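You operate a simulated robot arm through the tools that you are given. There is no shell and no other tool. Be economical: measure what you need, move in short steps, check, and stop when the job is done.

Carry out the task below with a simulated two-armed robot. There is one attempt and no reset: what you move stays moved.

## Task
Bleed the hand pump and bring the meter up to pressure.
Fine: open the green tank lever, clamp the meter, hold the white button down while pumping till the short clear tube shows no bubbles, pump into the green band, shut the blue rig lever.

Only the result counts: the job must be done as asked and must still hold three seconds after the hand-in. Knocking over, shifting, dropping, spilling or breaking anything else fails it.

## Robot
Two 7-joint arms with two-finger parallel grippers on one trunk, on a base that drives. Base frame: it is fixed to the floor where the robot stands at the start and does not move with it; the origin is under the middle of the robot, x ahead of it, y to its left, z up. Readings come in mm, rad, newtons and seconds.
The left shoulder is at the start at [60, 144, 823], the right one opposite. With the tool pointing down near the work surface each hand reaches from about 100 to 640 mm from the robot's upright axis, wherever it stands, measured 20 degrees to its own side. Places, roughly: blue rig lever [300, 1200, 1000]; blue spool pipe [-250, 2000, 250]; blue tray [-500, 2000, 750]; green tank lever [900, 0, 1300]; large green pad [0, 1750, 750]; large meter [-250, 1750, 500]; large yellow pad [0, 1750, 750]; long blue spool pipe [0, 2000, 250]; red rig lever [700, 700, 1100]; rig gauge [500, 1200, 1200]; small carton [1250, -250, 1500]; small meter [-500, 2000, 750]; wooden batten [1250, -250, 1000]; yellow tank lever [900, 0, 1700]. Payload 1.57 kg a hand.
The tool frame of a hand sits at the grasp point between the pads (the TCP): z along the fingers, y along the line on which they close. The tips reach 30 mm beyond it. Largest opening 110 mm; finger width 24, thickness 12; the body of the gripper, 48 by 112 mm, starts 78 mm behind the TCP.
Orientation is that of the tool frame in the base frame, as a unit quaternion [x, y, z, w]. With the fingers straight down and closing along the base's y, the tool's x points along the base's -x, its y along +y and its z along -z.

## Interface
- The arms move only by the tool nudge_tool. It takes "left_plan", "right_plan" or both (then of equal length, played together; a hand with none holds still); each is a list of rows, each a list of 7 numbers: the shift along the tool's x, y, z in units of 50 mm (1.0 is 50 mm), then the turn, a rotation vector about the tool's x, y, z in units of 8 degrees (1.0 is 8 degrees), then the finger opening in cm, from 0 to 11. In form: [[tx, ty, tz, wx, wy, wz, fingers], ...]. A call has 1 to 12 rows; each row shifts and turns the commanded pose from where the row before left it, along the tool's axes as they then stand. A call with a number of a shift or a turn outside -1 to 1 is refused whole. Rows are played at 5 a second. More than 50 mm and 0.15 rad between two rows, or a gripper value outside its range, and nothing of the call is played. Where a pose cannot be reached the arm comes as near as it can. A force on the tool above 90 N (or 10 N above the force at the start of the call, whichever is more), or a blocked arm, ends the call early, and 0.2 s more pass. Each finger travels about 45 mm/s and halts on what it meets, pressing with about 43 N; the grip force reading is that of the motor and also rises with nothing between the fingers. The clock runs only during rows and for 0.2 s after the last one: add rows that do not move to give the fingers time. It gives the time, the measured TCP pose, the force on the tool (base axes), the opening and the grip force at its end, in the units of the frame above (readings bear some noise), with the torque about the TCP (base axes, N m) and any sound that the robot's microphone picked up, and new pictures: "show" is both (left out), scene, wrist or none (wrist: the cameras of the hands that moved).
- Cameras (640 x 400 px; columns grow to the right, rows downward): "scene" is now at [31.2, 59.4, 1443.1]; the picture's right is [0.59, -0.80, 0.00], its down [-0.53, -0.39, -0.75] and it looks along [0.60, 0.45, -0.66] (base axes); focal length 270 px, centre (320, 200). "left" rides on the left gripper at [70, -16, -141] in its tool frame; the picture's right is [0.23, 0.97, 0.00], its down [-0.86, 0.20, -0.48] and it looks along [-0.47, 0.11, 0.88] (tool axes); focal length 222 px, centre (320, 200). "right" rides on the right gripper at [70, 16, -141] in its tool frame; the picture's right is [-0.23, 0.97, 0.00], its down [-0.86, -0.20, -0.48] and it looks along [-0.47, -0.11, 0.88] (tool axes); focal length 222 px, centre (320, 200). There is no depth. A picture from a camera that has moved, and an enlarged one, comes with that camera's place and axes in the base frame and with its lens. The place of the scene camera against the robot may be out by one fixed shift of up to 12 mm in any direction.
- raise_lower(by): slides the trunk up (or, below 0, down) by that many mm; the arms and the scene camera ride with it, the base frame stays. It gives what a move gives, with no picture.
- base_move(legs): drives the robot by 1 to 6 legs, each [ahead, left, turn to the left] in mm, mm and rad, along the robot's own axes; the way and the turn of a leg run together, so that a leg with both is an arc; at most 1500 mm and 3.142 rad a leg. The arms and the cameras ride along, it lands a little off, and it stops where it bumps. It gives what a move gives, and a new picture of the scene camera.
- turn_head(pan, tilt): turns the head with the scene camera to pan (to the left, within 1.501 rad either way) and tilt (down, from -0.506 to 1.204), counted from straight ahead of the robot. It gives what a move gives, and a new picture of the scene camera.
- inspect(camera, box): a new picture of the part [left, top, right, bottom] of that camera's present view, enlarged. No time passes.
- sign_off(): hands the job in; it is judged then, once.

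Work in short steps. Places have to be worked out from the pictures, the camera data and where the tool is seen: move nearer, look again, correct. Check each grasp and each placing, and mend what went wrong. You have 120 turns and 260 pictures in all, those below and enlarged ones among them. Open the grippers and draw the arms clear of the work before you hand the job in, unless the task says otherwise; then end with one line.

The tools are called as a command line: name --argument value ..., lists and objects as JSON in quotes. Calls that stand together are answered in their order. nudge_tool: Moves the arms, as the interface text tells. Its arguments: {"type":"object","properties":{"left_plan":{"type":"array","items":{"type":"array","items":{"type":"number"}}},"right_plan":{"type":"array","items":{"type":"array","items":{"type":"number"}}},"show":{"type":"string","enum":["both","scene","wrist","none"]}},"required":[]} The other tools are called the same way: raise_lower (by) slides the trunk up or down; base_move (legs) drives the base; turn_head (pan, tilt) turns the head that bears the scene camera; inspect (camera, box) takes an enlarged picture of a part of a camera's view; sign_off () hands the job in.

At the start:

```text
clock: 0.0
left_eef_pos: [284.8, 401.7, 1000.3]
left_tcp_rot: [0.0, 1.0, 0.0, 0.0]
left_contact_force: [1.0, -0.3, -0.1]
left_moment: [-0.02, 0.03, -0.02]
left_finger_gap: 109.9
left_gripper_force: 0.0
right_eef_pos: [390.0, 23.4, 999.4]
right_tcp_rot: [0.0, 1.0, 0.0, -0.001]
right_contact_force: [-0.5, -1.1, 0.2]
right_moment: [-0.01, -0.01, -0.03]
right_finger_gap: 110.1
right_gripper_force: 0.0
trunk travel left (down, up): [-422.0, 168.0]
robot x, y, heading: [-2.9, 0.4, -0.004]
head pan, tilt: [0.637, 0.719]
```

scene: 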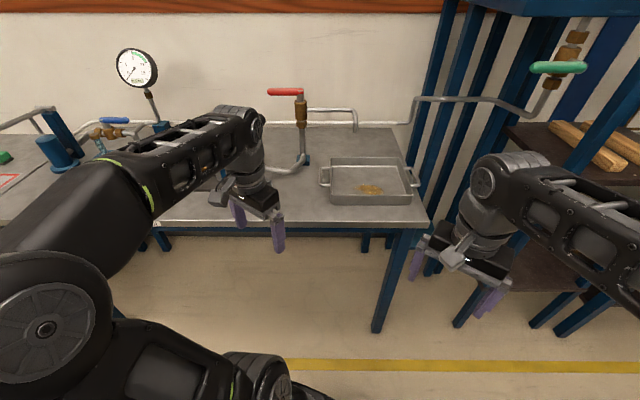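
right: 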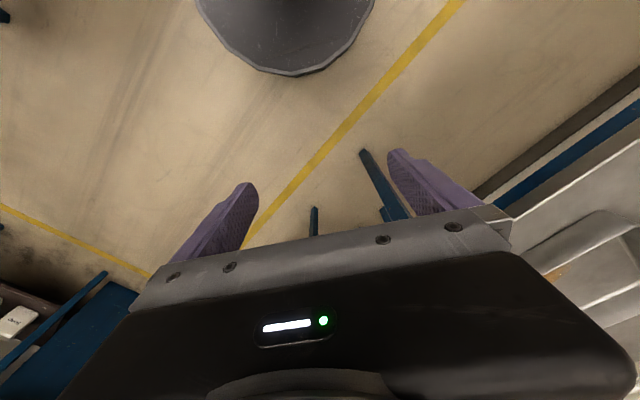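
left: 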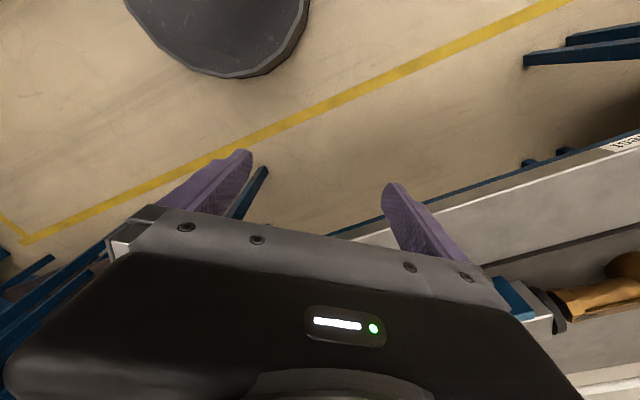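

The scene shows a bench with a rig, gauge and levers, and a tank stand to the right. I'll look around with the head to see the layout.

turn_head --pan 1.3 --tilt 0.5

turn_head --pan 0.0 --tilt 0.1

turn_head --pan 0.9 --tilt 0.4

```text
clock: 1.0
left_eef_pos: [285.9, 402.0, 1000.6]
left_tcp_rot: [-0.001, 1.0, 0.0, 0.0]
left_contact_force: [-0.5, -0.1, 0.6]
left_moment: [0.0, 0.01, 0.0]
left_finger_gap: 109.9
left_gripper_force: 0.0
right_eef_pos: [388.5, 22.3, 1000.2]
right_tcp_rot: [0.001, 1.0, -0.001, 0.0]
right_contact_force: [0.3, 0.6, 0.5]
right_moment: [0.03, -0.01, -0.03]
right_finger_gap: 109.8
right_gripper_force: 0.0
trunk travel left (down, up): [-422.0, 168.0]
robot x, y, heading: [1.7, -0.3, -0.003]
head pan, tilt: [1.3, 0.499]
camera scene: at [-12.0, 97.0, 1462.5], right [0.96, -0.27, 0.0], down [-0.13, -0.46, -0.88], along [0.24, 0.85, -0.48], focal length 270 px, centre (320, 200)
```

scene: 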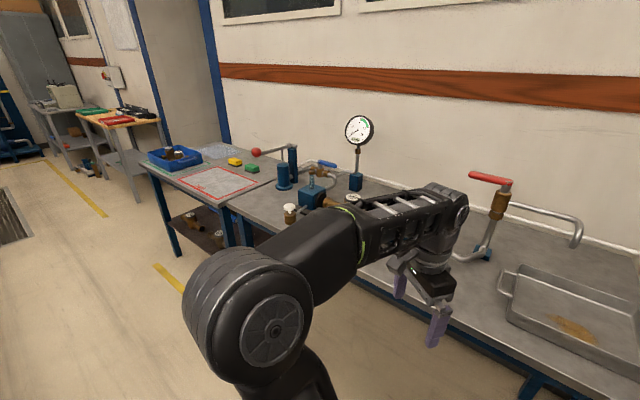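

```text
clock: 2.5
left_eef_pos: [284.0, 401.7, 999.9]
left_tcp_rot: [0.0, 1.0, -0.001, 0.0]
left_contact_force: [-0.3, 0.0, 0.5]
left_moment: [-0.04, 0.02, 0.01]
left_finger_gap: 109.9
left_gripper_force: 0.1
right_eef_pos: [390.7, 21.6, 999.7]
right_tcp_rot: [0.0, 1.0, 0.0, -0.001]
right_contact_force: [0.5, 0.6, 0.2]
right_moment: [0.01, 0.04, 0.04]
right_finger_gap: 110.0
right_gripper_force: 0.0
trunk travel left (down, up): [-422.0, 168.0]
robot x, y, heading: [-2.1, 0.1, -0.001]
head pan, tilt: [0.0, 0.099]
camera scene: at [55.6, 9.4, 1499.6], right [0.0, -1.0, 0.0], down [-0.1, 0.0, -0.99], along [0.99, 0.0, -0.1], focal length 270 px, centre (320, 200)
```

scene: 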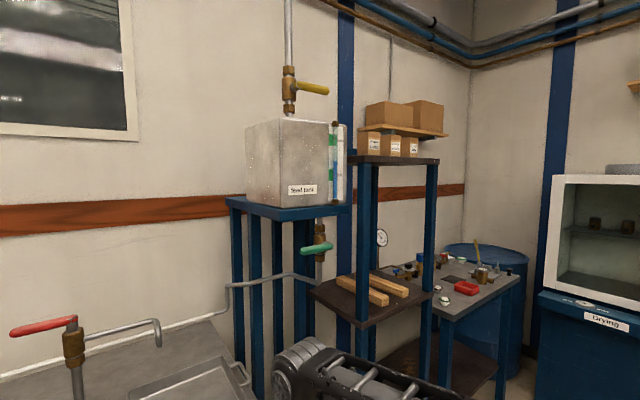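

```text
clock: 3.7
left_eef_pos: [284.5, 400.4, 1000.5]
left_tcp_rot: [0.0, 1.0, 0.0, 0.001]
left_contact_force: [0.7, 0.0, -0.2]
left_moment: [0.0, 0.03, 0.0]
left_finger_gap: 110.1
left_gripper_force: 0.1
right_eef_pos: [389.8, 22.6, 999.7]
right_tcp_rot: [0.001, 1.0, 0.0, -0.001]
right_contact_force: [-0.7, 0.3, -0.7]
right_moment: [0.01, -0.01, 0.0]
right_finger_gap: 110.1
right_gripper_force: 0.0
trunk travel left (down, up): [-422.0, 168.0]
robot x, y, heading: [-0.9, 0.5, -0.002]
head pan, tilt: [0.901, 0.4]
camera scene: at [21.2, 81.9, 1471.7], right [0.78, -0.62, 0.0], down [-0.24, -0.3, -0.92], along [0.57, 0.72, -0.39], focal length 270 px, centre (320, 200)
```

scene: 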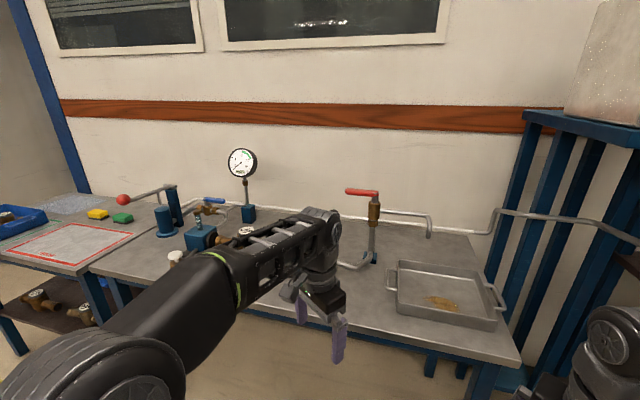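

Now I'll zoom on the rig, the tables left of it, and the tank lever area.

inspect --camera "scene" --box '[80, 140, 280, 265]'

inspect --camera "scene" --box '[0, 180, 160, 330]'

inspect --camera "scene" --box '[310, 160, 530, 330]'

```text
3.20 times, centred on (180, 202) of scene
camera zoom: at [21.2, 81.9, 1471.7], right [0.78, -0.62, 0.0], down [-0.24, -0.3, -0.92], along [0.57, 0.72, -0.39], focal length 865 px, centre (768, 192)
```

zoom: 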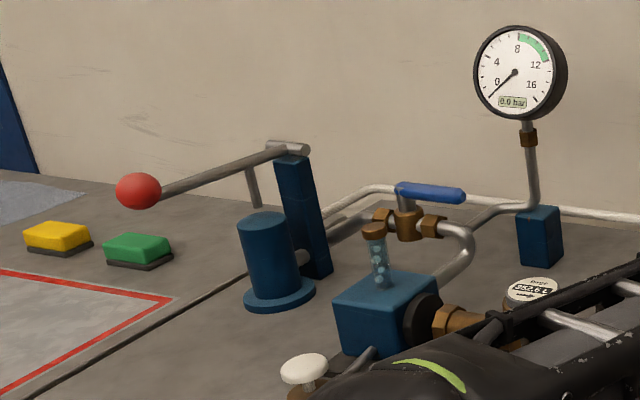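

```text
2.67 times, centred on (80, 255) of scene
camera zoom: at [21.2, 81.9, 1471.7], right [0.78, -0.62, 0.0], down [-0.24, -0.3, -0.92], along [0.57, 0.72, -0.39], focal length 721 px, centre (960, 53)
```

zoom: 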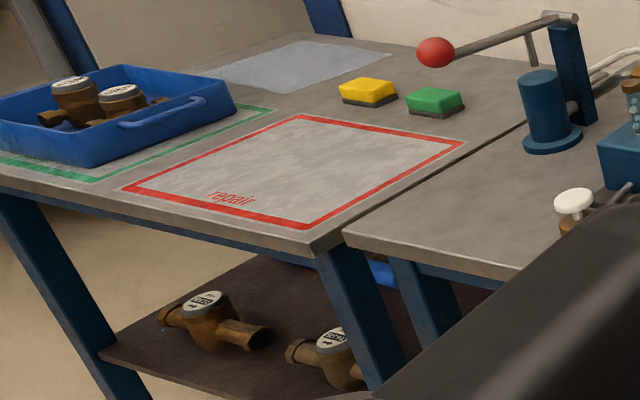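

```text
2.35 times, centred on (420, 245) of scene
camera zoom: at [21.2, 81.9, 1471.7], right [0.78, -0.62, 0.0], down [-0.24, -0.3, -0.92], along [0.57, 0.72, -0.39], focal length 636 px, centre (85, 94)
```

zoom: 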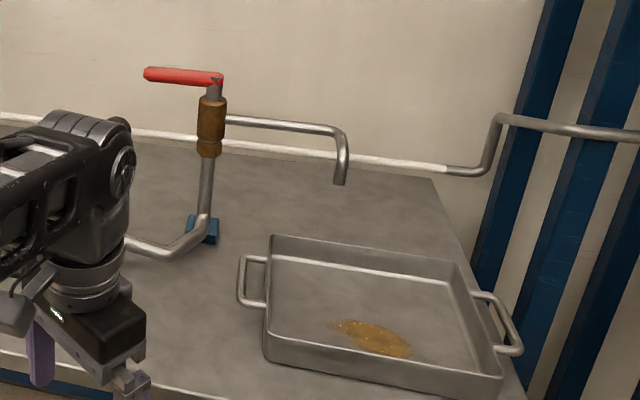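

The bench runs diagonally (facing it is ≈0.637 rad to the left). I'll turn the base to face it squarely, and look at rig with head.

base_move --legs '[[0, 0, 0.637]]'

turn_head --pan 0.0 --tilt 0.6

```text
clock: 5.8
left_eef_pos: [-9.4, 490.9, 999.3]
left_tcp_rot: [-0.312, 0.95, -0.001, 0.0]
left_contact_force: [0.0, 0.9, -0.1]
left_moment: [0.01, 0.0, 0.0]
left_finger_gap: 110.2
left_gripper_force: 0.1
right_eef_pos: [300.9, 247.8, 999.6]
right_tcp_rot: [-0.312, 0.95, 0.0, 0.0]
right_contact_force: [-0.5, -0.7, 0.2]
right_moment: [-0.03, 0.02, -0.01]
right_finger_gap: 109.9
right_gripper_force: 0.0
trunk travel left (down, up): [-422.0, 168.0]
robot x, y, heading: [-2.1, 0.8, 0.633]
head pan, tilt: [0.901, 0.4]
camera scene: at [-27.5, 84.2, 1471.6], right [1.0, -0.04, 0.0], down [-0.01, -0.39, -0.92], along [0.03, 0.92, -0.39], focal length 270 px, centre (320, 200)
```

scene: 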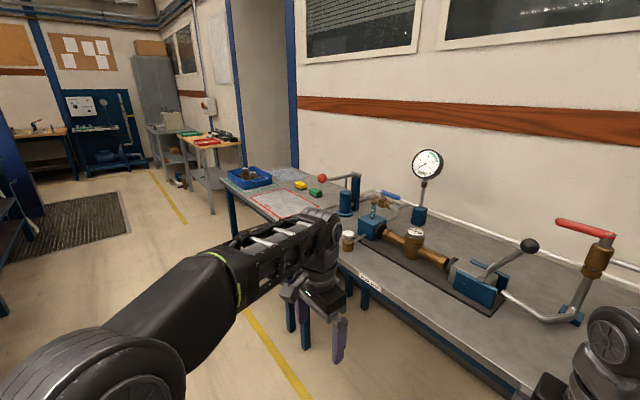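

```text
clock: 7.0
left_eef_pos: [-8.6, 491.5, 1000.7]
left_tcp_rot: [-0.313, 0.95, -0.001, 0.0]
left_contact_force: [-0.2, -0.6, -0.8]
left_moment: [0.0, -0.01, -0.03]
left_finger_gap: 110.1
left_gripper_force: 0.1
right_eef_pos: [300.4, 248.9, 999.7]
right_tcp_rot: [-0.313, 0.95, 0.0, 0.001]
right_contact_force: [0.4, 0.4, 0.2]
right_moment: [0.0, 0.0, 0.02]
right_finger_gap: 110.2
right_gripper_force: 0.2
trunk travel left (down, up): [-422.0, 168.0]
robot x, y, heading: [-1.1, -0.8, 0.634]
head pan, tilt: [0.0, 0.6]
camera scene: at [40.5, 44.1, 1453.4], right [0.59, -0.8, 0.0], down [-0.45, -0.34, -0.83], along [0.66, 0.49, -0.56], focal length 270 px, centre (320, 200)
```

scene: 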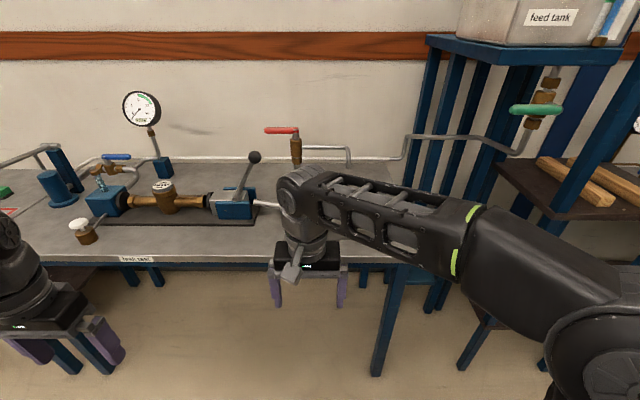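

Square-on now. I'll zoom in on the rig and the tank lever.

inspect --camera "scene" --box '[0, 80, 280, 270]'

inspect --camera "scene" --box '[440, 40, 640, 170]'

```text
2.11 times, centred on (140, 175) of scene
camera zoom: at [40.5, 44.1, 1453.4], right [0.59, -0.8, 0.0], down [-0.45, -0.34, -0.83], along [0.66, 0.49, -0.56], focal length 569 px, centre (699, 253)
```

zoom: 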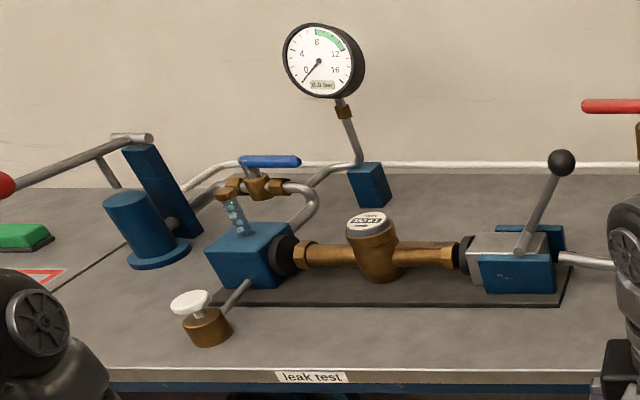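

```text
3.08 times, centred on (540, 105) of scene
camera zoom: at [40.5, 44.1, 1453.4], right [0.59, -0.8, 0.0], down [-0.45, -0.34, -0.83], along [0.66, 0.49, -0.56], focal length 832 px, centre (-357, 492)
```

zoom: 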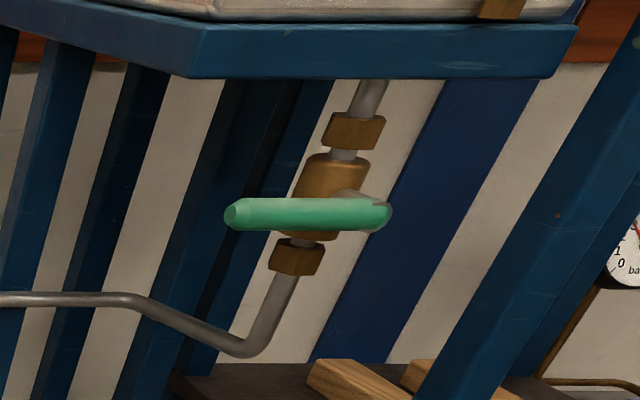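

The green lever sits across a vertical pipe (closed), with its axis pointing at the viewer. I'll drive right along the bench to get parallax and reach.

base_move --legs '[[0, -400, 0]]'

turn_head --pan -0.3 --tilt 0.3

```text
clock: 9.5
left_eef_pos: [230.5, 166.5, 1000.9]
left_tcp_rot: [-0.312, 0.95, 0.001, 0.0]
left_contact_force: [0.0, 0.3, 0.0]
left_moment: [0.0, 0.02, -0.02]
left_finger_gap: 109.9
left_gripper_force: 0.0
right_eef_pos: [538.5, -75.8, 1000.4]
right_tcp_rot: [-0.312, 0.95, 0.0, 0.001]
right_contact_force: [-0.2, -0.1, -0.9]
right_moment: [0.01, 0.02, 0.0]
right_finger_gap: 110.0
right_gripper_force: 0.2
trunk travel left (down, up): [-422.0, 168.0]
robot x, y, heading: [237.5, -321.5, 0.638]
head pan, tilt: [0.0, 0.6]
camera scene: at [279.3, -280.4, 1453.4], right [0.59, -0.81, 0.0], down [-0.46, -0.33, -0.83], along [0.66, 0.49, -0.56], focal length 270 px, centre (320, 200)
```

scene: 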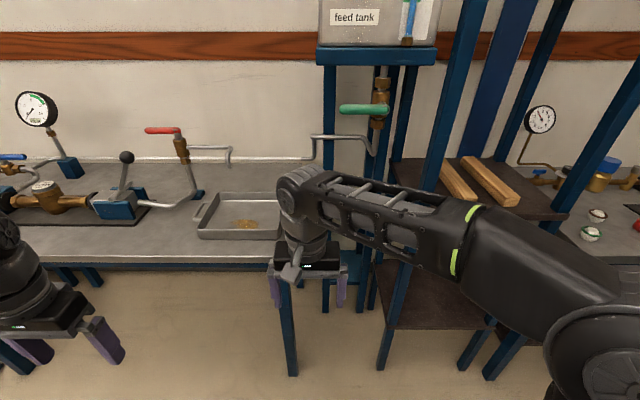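

```text
clock: 10.3
left_eef_pos: [230.1, 168.6, 999.4]
left_tcp_rot: [-0.312, 0.95, -0.001, -0.001]
left_contact_force: [-0.1, -0.4, -0.6]
left_moment: [0.01, -0.02, -0.03]
left_finger_gap: 110.1
left_gripper_force: 0.1
right_eef_pos: [537.9, -75.3, 999.5]
right_tcp_rot: [-0.313, 0.95, 0.0, -0.001]
right_contact_force: [0.0, 0.1, -0.2]
right_moment: [0.0, 0.0, 0.01]
right_finger_gap: 110.2
right_gripper_force: 0.1
trunk travel left (down, up): [-422.0, 168.0]
robot x, y, heading: [241.4, -322.8, 0.638]
head pan, tilt: [-0.3, 0.3]
camera scene: at [295.9, -301.5, 1480.8], right [0.33, -0.94, 0.0], down [-0.28, -0.1, -0.95], along [0.9, 0.31, -0.3], focal length 270 px, centre (320, 200)
```

scene: 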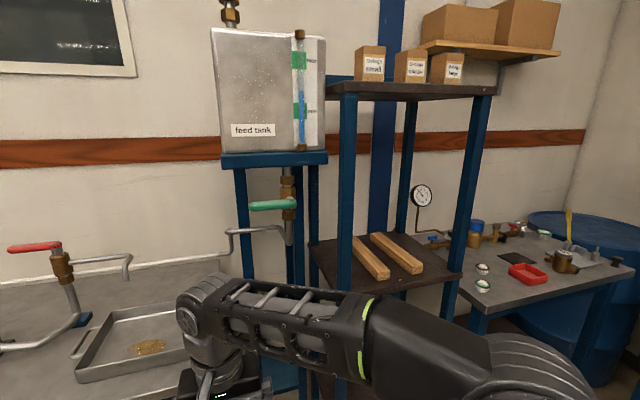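

From the 400 mm shift I get the pivot at about (881, −23, 1274), with the lever about 110 mm long pointing left along the bench. I'll raise the trunk and drive nearer.

raise_lower --by 150

base_move --legs '[[150, 0, 0]]'

```text
clock: 12.1
left_eef_pos: [229.8, 168.7, 1150.1]
left_tcp_rot: [-0.312, 0.95, 0.0, 0.001]
left_contact_force: [0.2, -0.1, -0.5]
left_moment: [-0.01, -0.01, 0.04]
left_finger_gap: 110.3
left_gripper_force: 0.2
right_eef_pos: [539.1, -75.1, 1149.5]
right_tcp_rot: [-0.312, 0.95, 0.0, -0.001]
right_contact_force: [-0.6, -0.3, -0.2]
right_moment: [-0.01, -0.03, 0.03]
right_finger_gap: 109.8
right_gripper_force: 0.1
trunk travel left (down, up): [-572.0, 18.0]
robot x, y, heading: [239.7, -324.3, 0.631]
head pan, tilt: [-0.3, 0.3]
```

```text
clock: 13.4
left_eef_pos: [348.4, 255.9, 1148.4]
left_tcp_rot: [-0.312, 0.95, 0.0, -0.001]
left_contact_force: [0.1, 0.2, -0.1]
left_moment: [-0.07, 0.03, 0.01]
left_finger_gap: 110.1
left_gripper_force: 0.0
right_eef_pos: [658.5, 13.8, 1149.6]
right_tcp_rot: [-0.312, 0.95, 0.0, 0.0]
right_contact_force: [-0.5, -0.2, -0.5]
right_moment: [-0.02, 0.05, -0.01]
right_finger_gap: 110.1
right_gripper_force: 0.0
trunk travel left (down, up): [-572.0, 18.0]
robot x, y, heading: [353.2, -235.7, 0.632]
head pan, tilt: [-0.3, 0.3]
camera scene: at [416.0, -213.0, 1630.8], right [0.33, -0.94, 0.0], down [-0.28, -0.1, -0.95], along [0.9, 0.31, -0.3], focal length 270 px, centre (320, 200)
```

scene: 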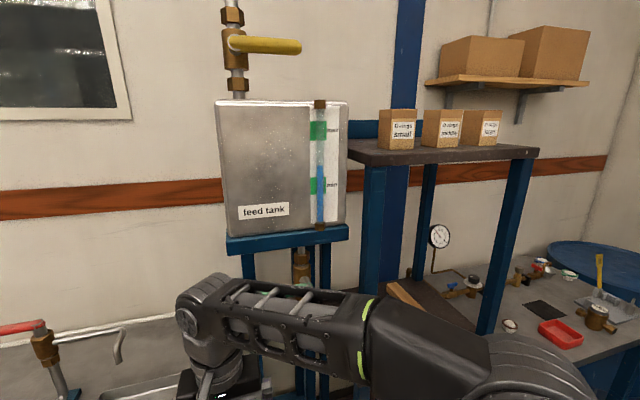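

Robot is now with the pivot about 550 mm ahead and 140 mm right. I'll tilt the right hand to point forward with closed fingers.

nudge_tool --right_plan '[[0, 0, 0, 0, -0.9375, 0, 0], [0, 0, 0, 0, -0.9375, 0, 0], [0, 0, 0, 0, -0.9375, 0, 0], [0, 0, 0, 0, -0.9375, 0, 0], [0, 0, 0, 0, -0.9375, 0, 0], [0, 0, 0, 0, -0.9375, 0, 0], [0, 0, 0, 0, -0.9375, 0, 0], [0, 0, 0, 0, -0.9375, 0, 0], [0, 0, 0, 0, -0.9375, 0, 0], [0, 0, 0, 0, -0.9375, 0, 0], [0, 0, 0, 0, -0.9375, 0, 0], [0, 0, 0, 0, -0.9375, 0, 0]]' --show "both"

```text
clock: 16.0
left_eef_pos: [345.5, 255.1, 1150.6]
left_tcp_rot: [-0.312, 0.95, 0.0, 0.001]
left_contact_force: [-0.6, 0.2, -0.3]
left_moment: [0.01, -0.06, 0.0]
left_finger_gap: 109.8
left_gripper_force: 0.1
right_eef_pos: [651.3, 29.3, 1153.0]
right_tcp_rot: [-0.221, 0.671, 0.221, 0.672]
right_contact_force: [-0.4, 0.6, 0.6]
right_moment: [0.0, 0.02, 0.01]
right_finger_gap: 0.2
right_gripper_force: 21.5
right hand out of reach, approached as far as the arm can: row 11, 12
trunk travel left (down, up): [-572.0, 18.0]
robot x, y, heading: [357.8, -233.8, 0.637]
head pan, tilt: [-0.3, 0.3]
camera scene: at [412.3, -213.8, 1631.0], right [0.33, -0.94, 0.0], down [-0.28, -0.1, -0.96], along [0.9, 0.31, -0.29], focal length 270 px, centre (320, 200)
camera right: at [527.2, -43.0, 1083.0], right [-0.58, 0.78, 0.23], down [-0.27, -0.44, 0.85], along [0.77, 0.43, 0.47], focal length 222 px, centre (320, 200)
```

scene: 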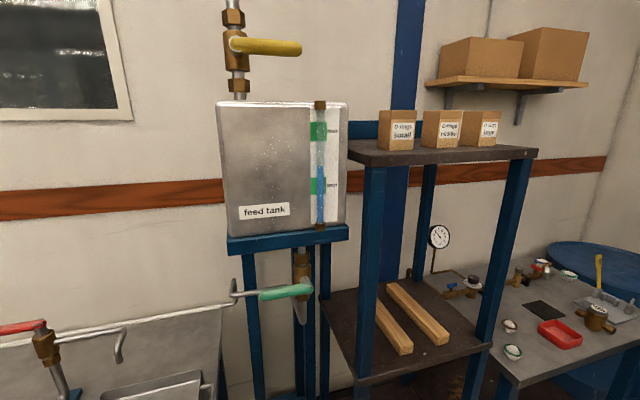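
right: 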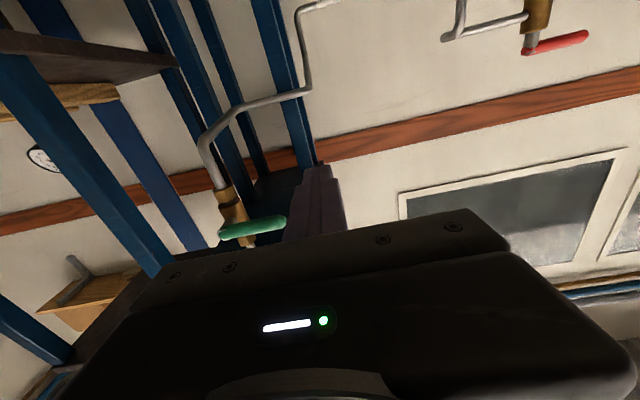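

Both cameras agree: pivot ≈(880, −28, 1271), tip ≈(828, 57, 1271). I'll move the hand up and right to above the lever, stopping short of it in depth.

nudge_tool --right_plan '[[-0.8, -0.5, 0.2, 0, 0, 0, 0], [-0.8, -0.5, 0.3, 0, 0, 0, 0], [-0.8, -0.5, 0.4, 0, 0, 0, 0], [-0.75, -0.5, 0.4, 0, 0, 0, 0], [0, 0, 0, 0, 0, 0, 0]]'

```text
refused: row 3 steps farther than a row can; nothing moved
```

Steps were too long combined; splitting them.

nudge_tool --right_plan '[[-0.7, -0.4, 0.2, 0, 0, 0, 0], [-0.7, -0.4, 0.2, 0, 0, 0, 0], [-0.7, -0.4, 0.3, 0, 0, 0, 0], [-0.7, -0.4, 0.3, 0, 0, 0, 0], [-0.35, -0.45, 0.4, 0, 0, 0, 0], [0, 0, 0, 0, 0, 0, 0]]'

```text
clock: 17.4
left_eef_pos: [347.1, 256.2, 1149.2]
left_tcp_rot: [-0.312, 0.95, 0.0, -0.001]
left_contact_force: [0.2, -0.4, 0.4]
left_moment: [0.04, 0.01, 0.0]
left_finger_gap: 110.2
left_gripper_force: 0.1
right_eef_pos: [767.9, -6.6, 1313.8]
right_tcp_rot: [-0.221, 0.672, 0.221, 0.672]
right_contact_force: [0.7, -0.4, 0.7]
right_moment: [-0.02, 0.03, 0.0]
right_finger_gap: 0.1
right_gripper_force: 21.4
right hand out of reach, approached as far as the arm can: row 1
trunk travel left (down, up): [-572.0, 18.0]
robot x, y, heading: [357.9, -235.8, 0.637]
head pan, tilt: [-0.3, 0.3]
camera scene: at [414.2, -214.0, 1630.9], right [0.33, -0.94, 0.0], down [-0.28, -0.1, -0.96], along [0.9, 0.31, -0.3], focal length 270 px, centre (320, 200)
camera right: at [644.4, -77.4, 1243.4], right [-0.58, 0.78, 0.23], down [-0.27, -0.44, 0.85], along [0.77, 0.43, 0.47], focal length 222 px, centre (320, 200)
```

scene: 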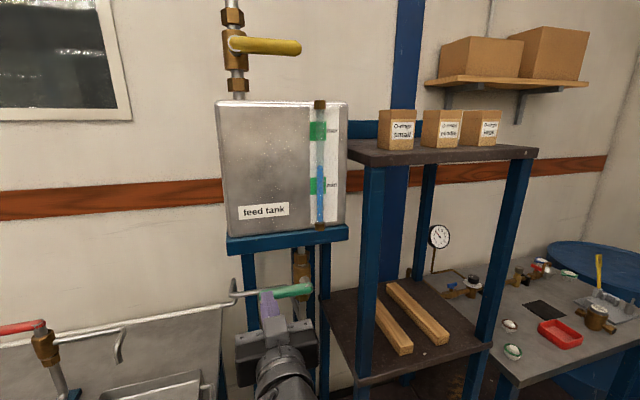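
right: 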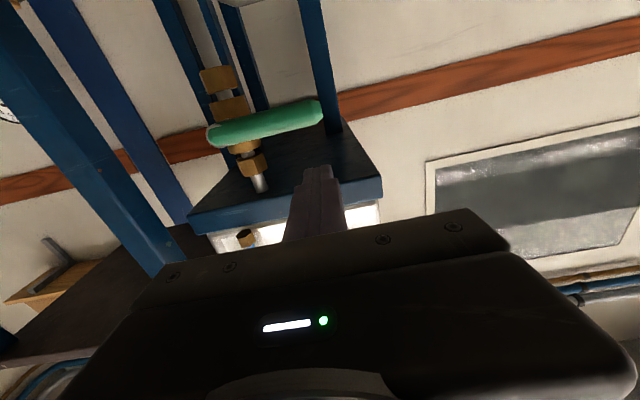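

The hand is at the right height, lever ahead at n≈549. Move forward 63 mm above the lever.

nudge_tool --right_plan '[[0, -0.15, 0.65, 0, 0, 0, 0], [0, 0, 0.6, 0, 0, 0, 0], [0.1, 0, 0, 0, 0, 0, 0]]'

```text
clock: 18.2
left_eef_pos: [347.7, 253.5, 1150.0]
left_tcp_rot: [-0.312, 0.95, 0.0, 0.001]
left_contact_force: [0.6, 0.3, -0.1]
left_moment: [-0.01, 0.0, 0.03]
left_finger_gap: 109.8
left_gripper_force: 0.1
right_eef_pos: [824.4, 23.7, 1307.4]
right_tcp_rot: [-0.221, 0.672, 0.221, 0.672]
right_contact_force: [0.0, -0.3, 0.1]
right_moment: [-0.02, 0.0, -0.03]
right_finger_gap: 0.1
right_gripper_force: 21.7
trunk travel left (down, up): [-572.0, 18.0]
robot x, y, heading: [358.9, -238.2, 0.633]
head pan, tilt: [-0.3, 0.3]
camera scene: at [414.2, -214.5, 1630.9], right [0.33, -0.94, 0.0], down [-0.28, -0.1, -0.96], along [0.9, 0.31, -0.3], focal length 270 px, centre (320, 200)
camera right: at [700.5, -47.0, 1237.3], right [-0.58, 0.78, 0.23], down [-0.27, -0.45, 0.85], along [0.77, 0.43, 0.47], focal length 222 px, centre (320, 200)
```

scene: 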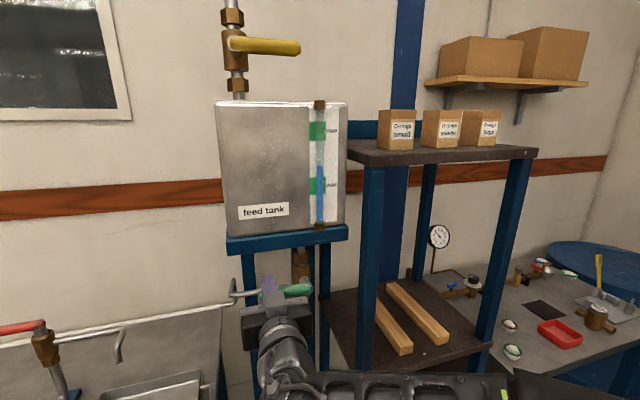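
right: 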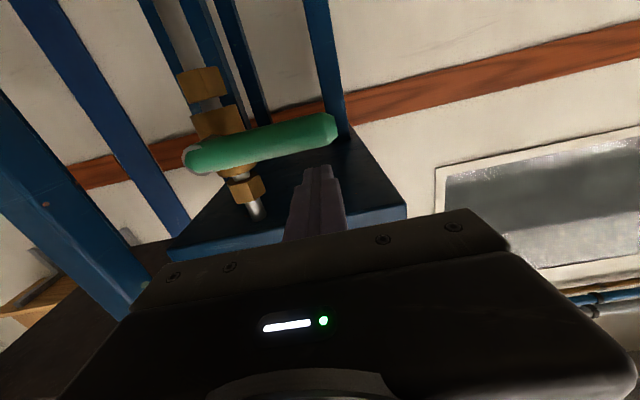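

The closed fingers are above the lever. Push down gently the first 30° and check.

nudge_tool --right_plan '[[0.28, 0, 0, 0, 0, 0, 0], [0.4, 0.06, 0, 0, 0, 0, 0], [0.4, -0.04, 0, 0, 0, 0, 0]]'

```text
clock: 19.0
left_eef_pos: [347.2, 254.3, 1149.1]
left_tcp_rot: [-0.311, 0.95, 0.0, 0.001]
left_contact_force: [0.2, -0.9, -0.5]
left_moment: [-0.04, -0.02, 0.03]
left_finger_gap: 110.2
left_gripper_force: 0.0
right_eef_pos: [824.5, 23.5, 1253.4]
right_tcp_rot: [-0.22, 0.672, 0.22, 0.672]
right_contact_force: [0.0, -0.4, -0.3]
right_moment: [0.0, -0.01, 0.01]
right_finger_gap: 0.0
right_gripper_force: 21.2
trunk travel left (down, up): [-572.0, 18.0]
robot x, y, heading: [357.8, -236.2, 0.633]
head pan, tilt: [-0.3, 0.3]
camera scene: at [414.7, -213.9, 1630.9], right [0.33, -0.94, 0.0], down [-0.28, -0.1, -0.96], along [0.9, 0.31, -0.3], focal length 270 px, centre (320, 200)
camera right: at [699.7, -45.9, 1182.6], right [-0.58, 0.78, 0.23], down [-0.27, -0.44, 0.86], along [0.77, 0.43, 0.47], focal length 222 px, centre (320, 200)
```

scene: 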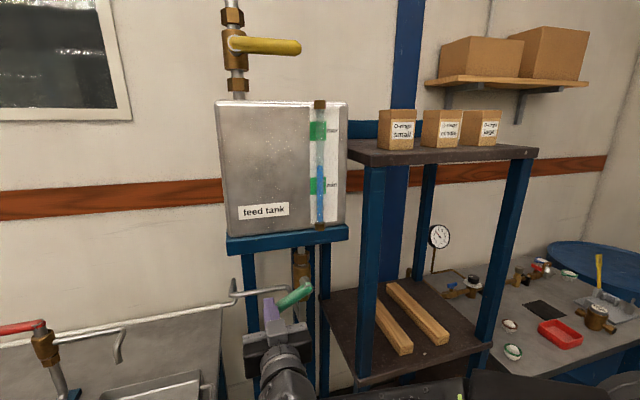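
right: 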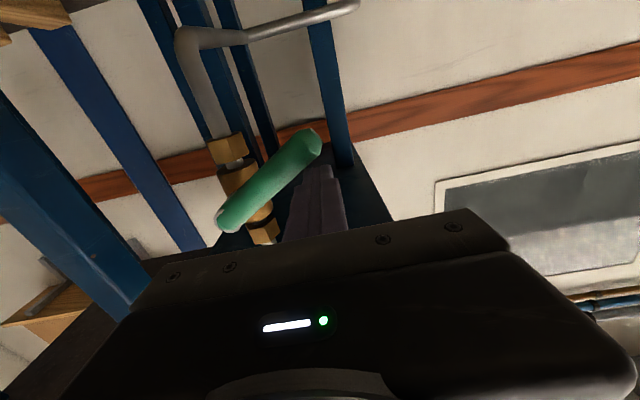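

The lever turns down easily. Continue along the arc to 90° and slightly beyond.

nudge_tool --right_plan '[[0.38, -0.15, 0, 0, 0, 0, 0], [0.33, -0.24, 0, 0, 0, 0, 0], [0.26, -0.32, 0, 0, 0, 0, 0], [0.16, -0.37, 0, 0, 0, 0, 0], [0.02, -0.15, 0, 0, 0, 0, 0]]'

```text
clock: 20.2
left_eef_pos: [346.6, 254.6, 1150.2]
left_tcp_rot: [-0.312, 0.95, -0.001, 0.0]
left_contact_force: [0.7, 0.7, -0.5]
left_moment: [-0.01, -0.01, 0.0]
left_finger_gap: 109.8
left_gripper_force: 0.1
right_eef_pos: [863.7, -20.3, 1197.5]
right_tcp_rot: [-0.222, 0.672, 0.221, 0.672]
right_contact_force: [-0.3, -0.7, 0.1]
right_moment: [0.02, -0.02, -0.03]
right_finger_gap: 0.1
right_gripper_force: 21.1
right hand out of reach, approached as far as the arm can: row 4
trunk travel left (down, up): [-572.0, 18.0]
robot x, y, heading: [359.9, -235.8, 0.634]
head pan, tilt: [-0.3, 0.3]
camera scene: at [414.4, -214.3, 1630.9], right [0.33, -0.94, 0.0], down [-0.28, -0.1, -0.96], along [0.9, 0.31, -0.3], focal length 270 px, centre (320, 200)
camera right: at [739.3, -91.8, 1127.2], right [-0.58, 0.78, 0.23], down [-0.27, -0.44, 0.86], along [0.77, 0.43, 0.47], focal length 222 px, centre (320, 200)
```

scene: 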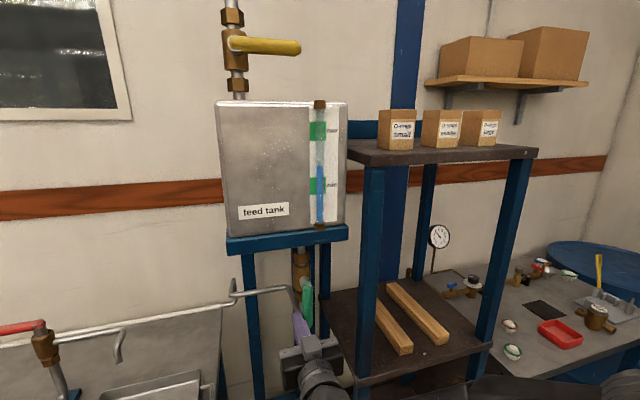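
right: 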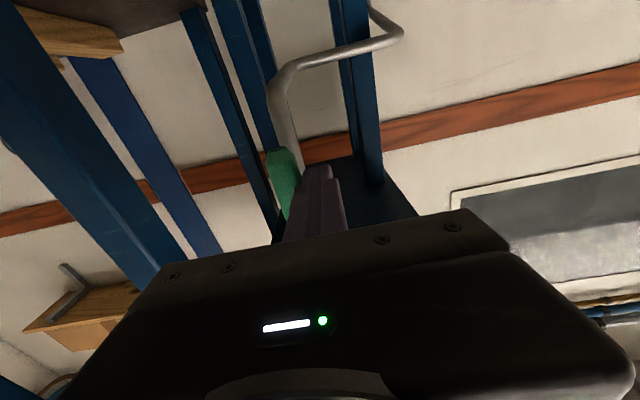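

Nearly vertical; push a little further right to feel for the stop.

nudge_tool --right_plan '[[0, -0.1, 0, 0, 0, 0, 0], [0, -0.1, 0, 0, 0, 0, 0]]' --show "wrist"

inspect --camera "scene" --box '[220, 220, 380, 340]'

```text
clock: 20.8
left_eef_pos: [346.0, 256.2, 1149.3]
left_tcp_rot: [-0.313, 0.95, -0.001, 0.0]
left_contact_force: [0.3, 0.5, -0.9]
left_moment: [0.01, -0.01, 0.0]
left_finger_gap: 110.2
left_gripper_force: 0.0
right_eef_pos: [865.9, -21.6, 1197.4]
right_tcp_rot: [-0.225, 0.671, 0.223, 0.67]
right_contact_force: [-13.0, 7.8, -2.8]
right_moment: [0.07, 0.19, 0.21]
right_finger_gap: 0.0
right_gripper_force: 21.4
right hand out of reach, approached as far as the arm can: row 1
trunk travel left (down, up): [-572.0, 18.0]
robot x, y, heading: [358.7, -236.8, 0.638]
head pan, tilt: [-0.3, 0.3]
camera right: at [742.7, -94.9, 1127.5], right [-0.58, 0.78, 0.22], down [-0.26, -0.44, 0.86], along [0.77, 0.44, 0.46], focal length 222 px, centre (320, 200)
```

right: 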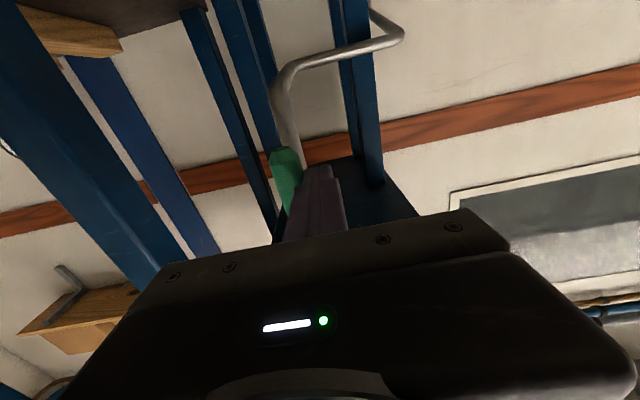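

```text
3.33 times, centred on (300, 280) of scene
camera zoom: at [412.2, -212.6, 1630.9], right [0.33, -0.94, 0.0], down [-0.28, -0.1, -0.96], along [0.9, 0.31, -0.29], focal length 901 px, centre (387, -67)
```

zoom: 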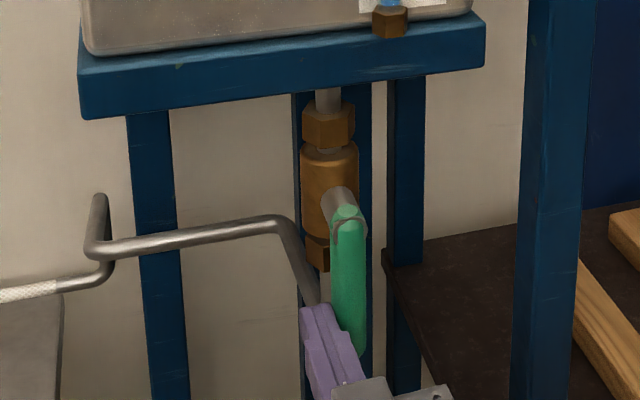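

The stop is felt (≈15 N) and the lever is vertical: green is open. I'll release and draw the right hand back.

nudge_tool --right_plan '[[0, 0.3, 0, 0, 0, 0, 0], [0, 0.1, -0.9, 0, 0, 0, 0], [0, 0, -0.9, 0, 0, 0, 0], [0, 0, -0.9, 0, 0, 0, 0], [0, 0, 0, 0, 0, 0, 0]]' --show "scene"

base_move --legs '[[-150, 0, 0]]'

```text
clock: 22.0
left_eef_pos: [347.2, 255.5, 1149.0]
left_tcp_rot: [-0.312, 0.95, 0.0, 0.001]
left_contact_force: [0.1, 0.4, 0.4]
left_moment: [0.02, -0.02, 0.02]
left_finger_gap: 109.8
left_gripper_force: 0.1
right_eef_pos: [795.2, -1.1, 1237.8]
right_tcp_rot: [-0.222, 0.672, 0.221, 0.671]
right_contact_force: [0.5, -0.1, 0.9]
right_moment: [0.05, -0.03, -0.03]
right_finger_gap: 0.0
right_gripper_force: 21.0
right hand out of reach, approached as far as the arm can: row 2, 3, 4
trunk travel left (down, up): [-572.0, 18.0]
robot x, y, heading: [360.0, -234.3, 0.635]
head pan, tilt: [-0.3, 0.3]
camera scene: at [415.2, -214.0, 1630.9], right [0.33, -0.94, 0.0], down [-0.28, -0.1, -0.96], along [0.9, 0.31, -0.3], focal length 270 px, centre (320, 200)
```

scene: 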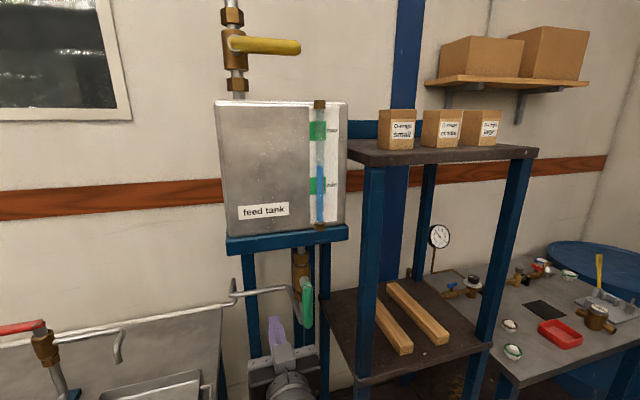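

```text
clock: 23.4
left_eef_pos: [225.7, 166.8, 1150.8]
left_tcp_rot: [-0.312, 0.95, 0.0, 0.001]
left_contact_force: [-0.4, -1.3, 0.1]
left_moment: [0.05, -0.03, 0.02]
left_finger_gap: 110.0
left_gripper_force: 0.0
right_eef_pos: [672.4, -91.7, 1238.3]
right_tcp_rot: [-0.22, 0.671, 0.221, 0.672]
right_contact_force: [-0.5, -0.5, -0.3]
right_moment: [0.0, 0.01, -0.01]
right_finger_gap: 0.0
right_gripper_force: 21.2
trunk travel left (down, up): [-572.0, 18.0]
robot x, y, heading: [235.3, -327.3, 0.64]
head pan, tilt: [-0.3, 0.3]
camera scene: at [292.1, -304.4, 1631.0], right [0.33, -0.94, 0.0], down [-0.28, -0.1, -0.96], along [0.9, 0.32, -0.29], focal length 270 px, centre (320, 200)
```

scene: 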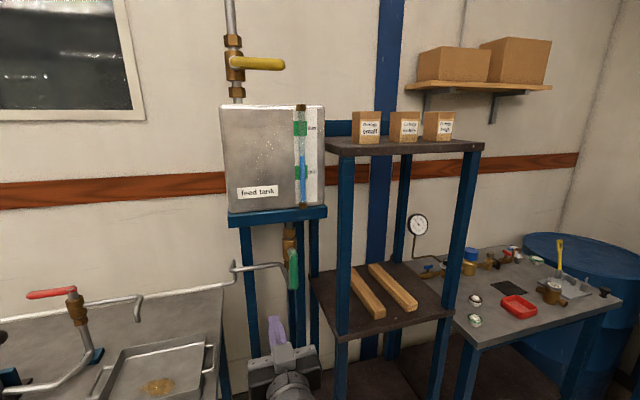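

Green lever hangs vertical. Now turn the hand back to pointing down and drive left along the bench towards the clamp.

nudge_tool --right_plan '[[0, 0, 0, 0, 0.9375, 0, 0], [0, 0, 0, 0, 0.9375, 0, 0], [0, 0, 0, 0, 0.9375, 0, 0], [0, 0, 0, 0, 0.9375, 0, 0], [0, 0, 0, 0, 0.9375, 0, 0], [0, 0, 0, 0, 0.9375, 0, 0], [0, 0, 0, 0, 0.9375, 0, 0], [0, 0, 0, 0, 0.9375, 0, 0], [0, 0, 0, 0, 0.9375, 0, 0], [0, 0, 0, 0, 0.9375, 0, 0], [0, 0, 0, 0, 0.9375, 0, 0], [0, 0, 0, 0, 0.9375, 0, 0]]' --show "none"

base_move --legs '[[0, 800, 0]]'

turn_head --pan 0.0 --tilt 0.6

```text
clock: 26.0
left_eef_pos: [226.3, 167.7, 1149.2]
left_tcp_rot: [-0.312, 0.95, -0.001, 0.0]
left_contact_force: [-0.4, 0.5, -0.9]
left_moment: [-0.02, -0.04, 0.03]
left_finger_gap: 109.8
left_gripper_force: 0.1
right_eef_pos: [674.1, -90.5, 1239.0]
right_tcp_rot: [-0.31, 0.942, 0.041, 0.123]
right_contact_force: [-0.2, -1.0, 0.6]
right_moment: [-0.03, 0.0, 0.03]
right_finger_gap: 0.0
right_gripper_force: 21.2
right hand out of reach, approached as far as the arm can: row 11, 12
trunk travel left (down, up): [-572.0, 18.0]
robot x, y, heading: [233.8, -327.0, 0.636]
head pan, tilt: [-0.3, 0.3]
```

```text
clock: 30.3
left_eef_pos: [-245.4, 809.0, 1150.0]
left_tcp_rot: [-0.311, 0.95, 0.0, -0.001]
left_contact_force: [-0.1, 0.0, 0.5]
left_moment: [0.01, 0.0, -0.01]
left_finger_gap: 110.2
left_gripper_force: 0.0
right_eef_pos: [201.2, 550.5, 1238.4]
right_tcp_rot: [-0.308, 0.942, 0.04, 0.123]
right_contact_force: [-0.3, 0.1, 0.0]
right_moment: [0.01, -0.03, 0.01]
right_finger_gap: 0.0
right_gripper_force: 21.7
trunk travel left (down, up): [-572.0, 18.0]
robot x, y, heading: [-235.2, 317.8, 0.633]
head pan, tilt: [-0.3, 0.3]
camera scene: at [-180.1, 339.3, 1630.9], right [0.33, -0.94, 0.0], down [-0.28, -0.1, -0.96], along [0.9, 0.31, -0.3], focal length 270 px, centre (320, 200)
```

scene: 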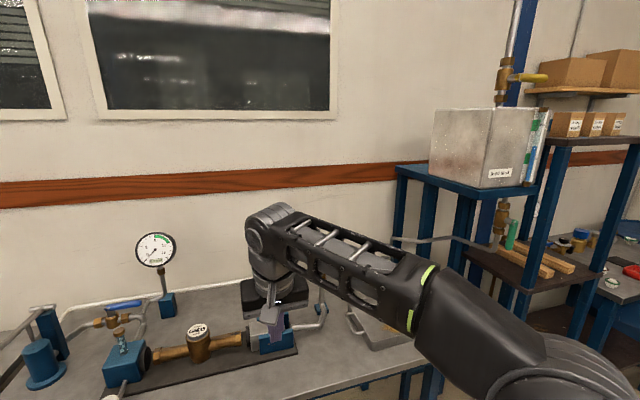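

```text
clock: 31.1
left_eef_pos: [-245.5, 807.9, 1149.4]
left_tcp_rot: [-0.312, 0.95, -0.001, 0.001]
left_contact_force: [0.8, 0.3, -0.1]
left_moment: [0.02, 0.09, -0.01]
left_finger_gap: 110.1
left_gripper_force: 0.1
right_eef_pos: [201.1, 550.9, 1237.2]
right_tcp_rot: [-0.31, 0.942, 0.042, 0.125]
right_contact_force: [0.2, -0.1, 0.6]
right_moment: [0.03, 0.0, 0.0]
right_finger_gap: 0.1
right_gripper_force: 21.4
trunk travel left (down, up): [-572.0, 18.0]
robot x, y, heading: [-235.7, 316.5, 0.63]
head pan, tilt: [0.0, 0.6]
camera scene: at [-196.7, 360.5, 1603.5], right [0.59, -0.81, 0.0], down [-0.45, -0.33, -0.83], along [0.67, 0.49, -0.56], focal length 270 px, centre (320, 200)
```

scene: 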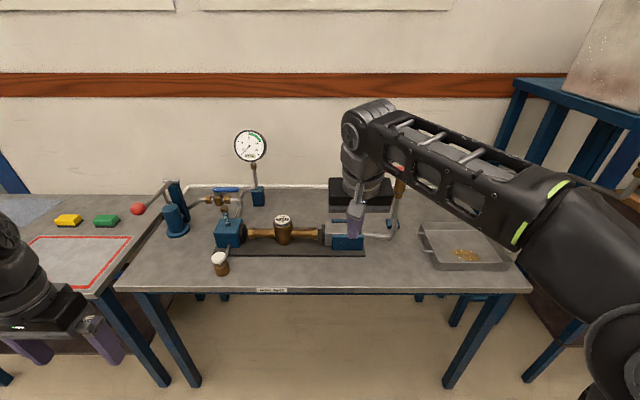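

Good overview. Zoom to measure the rig's items from this pose for triangulation.

inspect --camera "scene" --box '[120, 160, 280, 280]'

inspect --camera "scene" --box '[260, 160, 420, 280]'

```text
3.33 times, centred on (200, 220) of scene
camera zoom: at [-196.7, 360.5, 1603.5], right [0.59, -0.81, 0.0], down [-0.45, -0.33, -0.83], along [0.67, 0.49, -0.56], focal length 901 px, centre (720, 133)
```

zoom: 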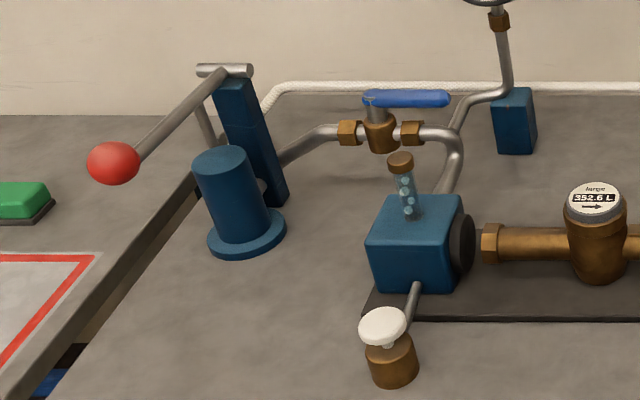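

```text
3.33 times, centred on (340, 220) of scene
camera zoom: at [-196.7, 360.5, 1603.5], right [0.59, -0.81, 0.0], down [-0.45, -0.33, -0.83], along [0.67, 0.49, -0.56], focal length 901 px, centre (253, 133)
```

zoom: 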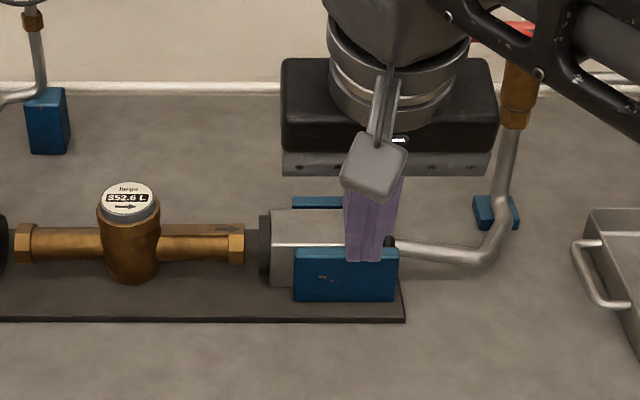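

Triangulated (bench frame n=ahead, s=right): button (701, −751, 927), pump pivot (983, −996, 1060) with the ball toward me at about (765, −995, 1085), clamp ball (837, −217, 1085). Driving forward 250 mm.

base_move --legs '[[250, 0, 0]]'

turn_head --pan 0.0 --tilt 1.2

```text
clock: 32.9
left_eef_pos: [-44.2, 956.0, 1150.3]
left_tcp_rot: [-0.31, 0.951, 0.0, -0.002]
left_contact_force: [0.3, 0.2, -0.3]
left_moment: [-0.04, 0.04, -0.02]
left_finger_gap: 109.9
left_gripper_force: 0.0
right_eef_pos: [403.0, 695.7, 1238.6]
right_tcp_rot: [-0.307, 0.943, 0.041, 0.124]
right_contact_force: [0.2, 0.2, 0.6]
right_moment: [0.01, 0.07, -0.05]
right_finger_gap: 0.0
right_gripper_force: 21.5
trunk travel left (down, up): [-572.0, 18.0]
robot x, y, heading: [-37.2, 464.8, 0.629]
head pan, tilt: [0.0, 0.6]
camera scene: at [4.3, 507.7, 1603.4], right [0.59, -0.81, 0.0], down [-0.46, -0.33, -0.82], along [0.67, 0.49, -0.57], focal length 270 px, centre (320, 200)
```

scene: 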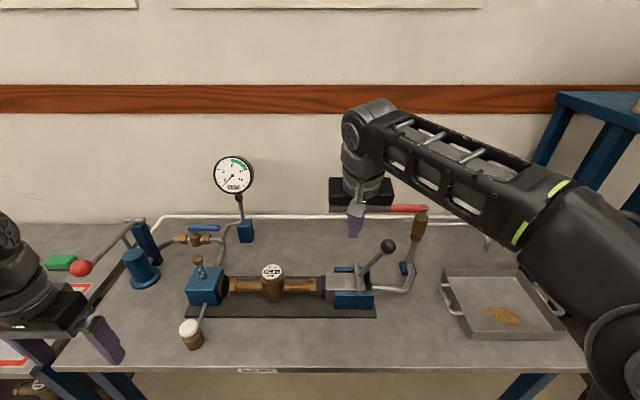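

```text
clock: 33.9
left_eef_pos: [-44.9, 954.9, 1149.4]
left_tcp_rot: [-0.31, 0.951, 0.0, 0.0]
left_contact_force: [0.1, -0.6, 0.4]
left_moment: [-0.01, 0.01, -0.01]
left_finger_gap: 110.2
left_gripper_force: 0.1
right_eef_pos: [401.4, 695.9, 1238.0]
right_tcp_rot: [-0.307, 0.943, 0.04, 0.124]
right_contact_force: [-0.3, -0.4, 0.6]
right_moment: [0.0, -0.01, 0.03]
right_finger_gap: 0.2
right_gripper_force: 21.5
trunk travel left (down, up): [-572.0, 18.0]
robot x, y, heading: [-38.2, 466.0, 0.629]
head pan, tilt: [0.0, 1.201]
camera scene: at [-23.1, 487.7, 1558.9], right [0.59, -0.81, 0.0], down [-0.75, -0.55, -0.36], along [0.29, 0.21, -0.93], focal length 270 px, centre (320, 200)
```

scene: 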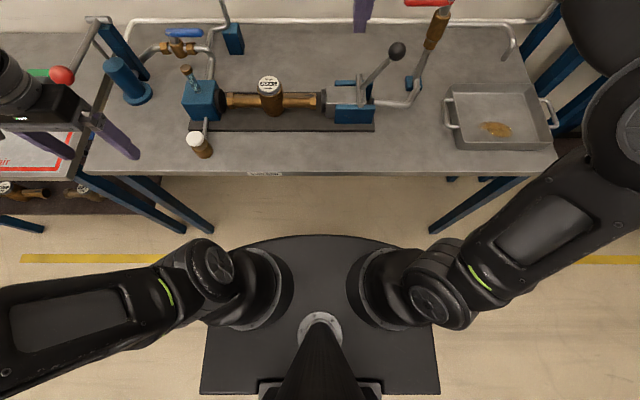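

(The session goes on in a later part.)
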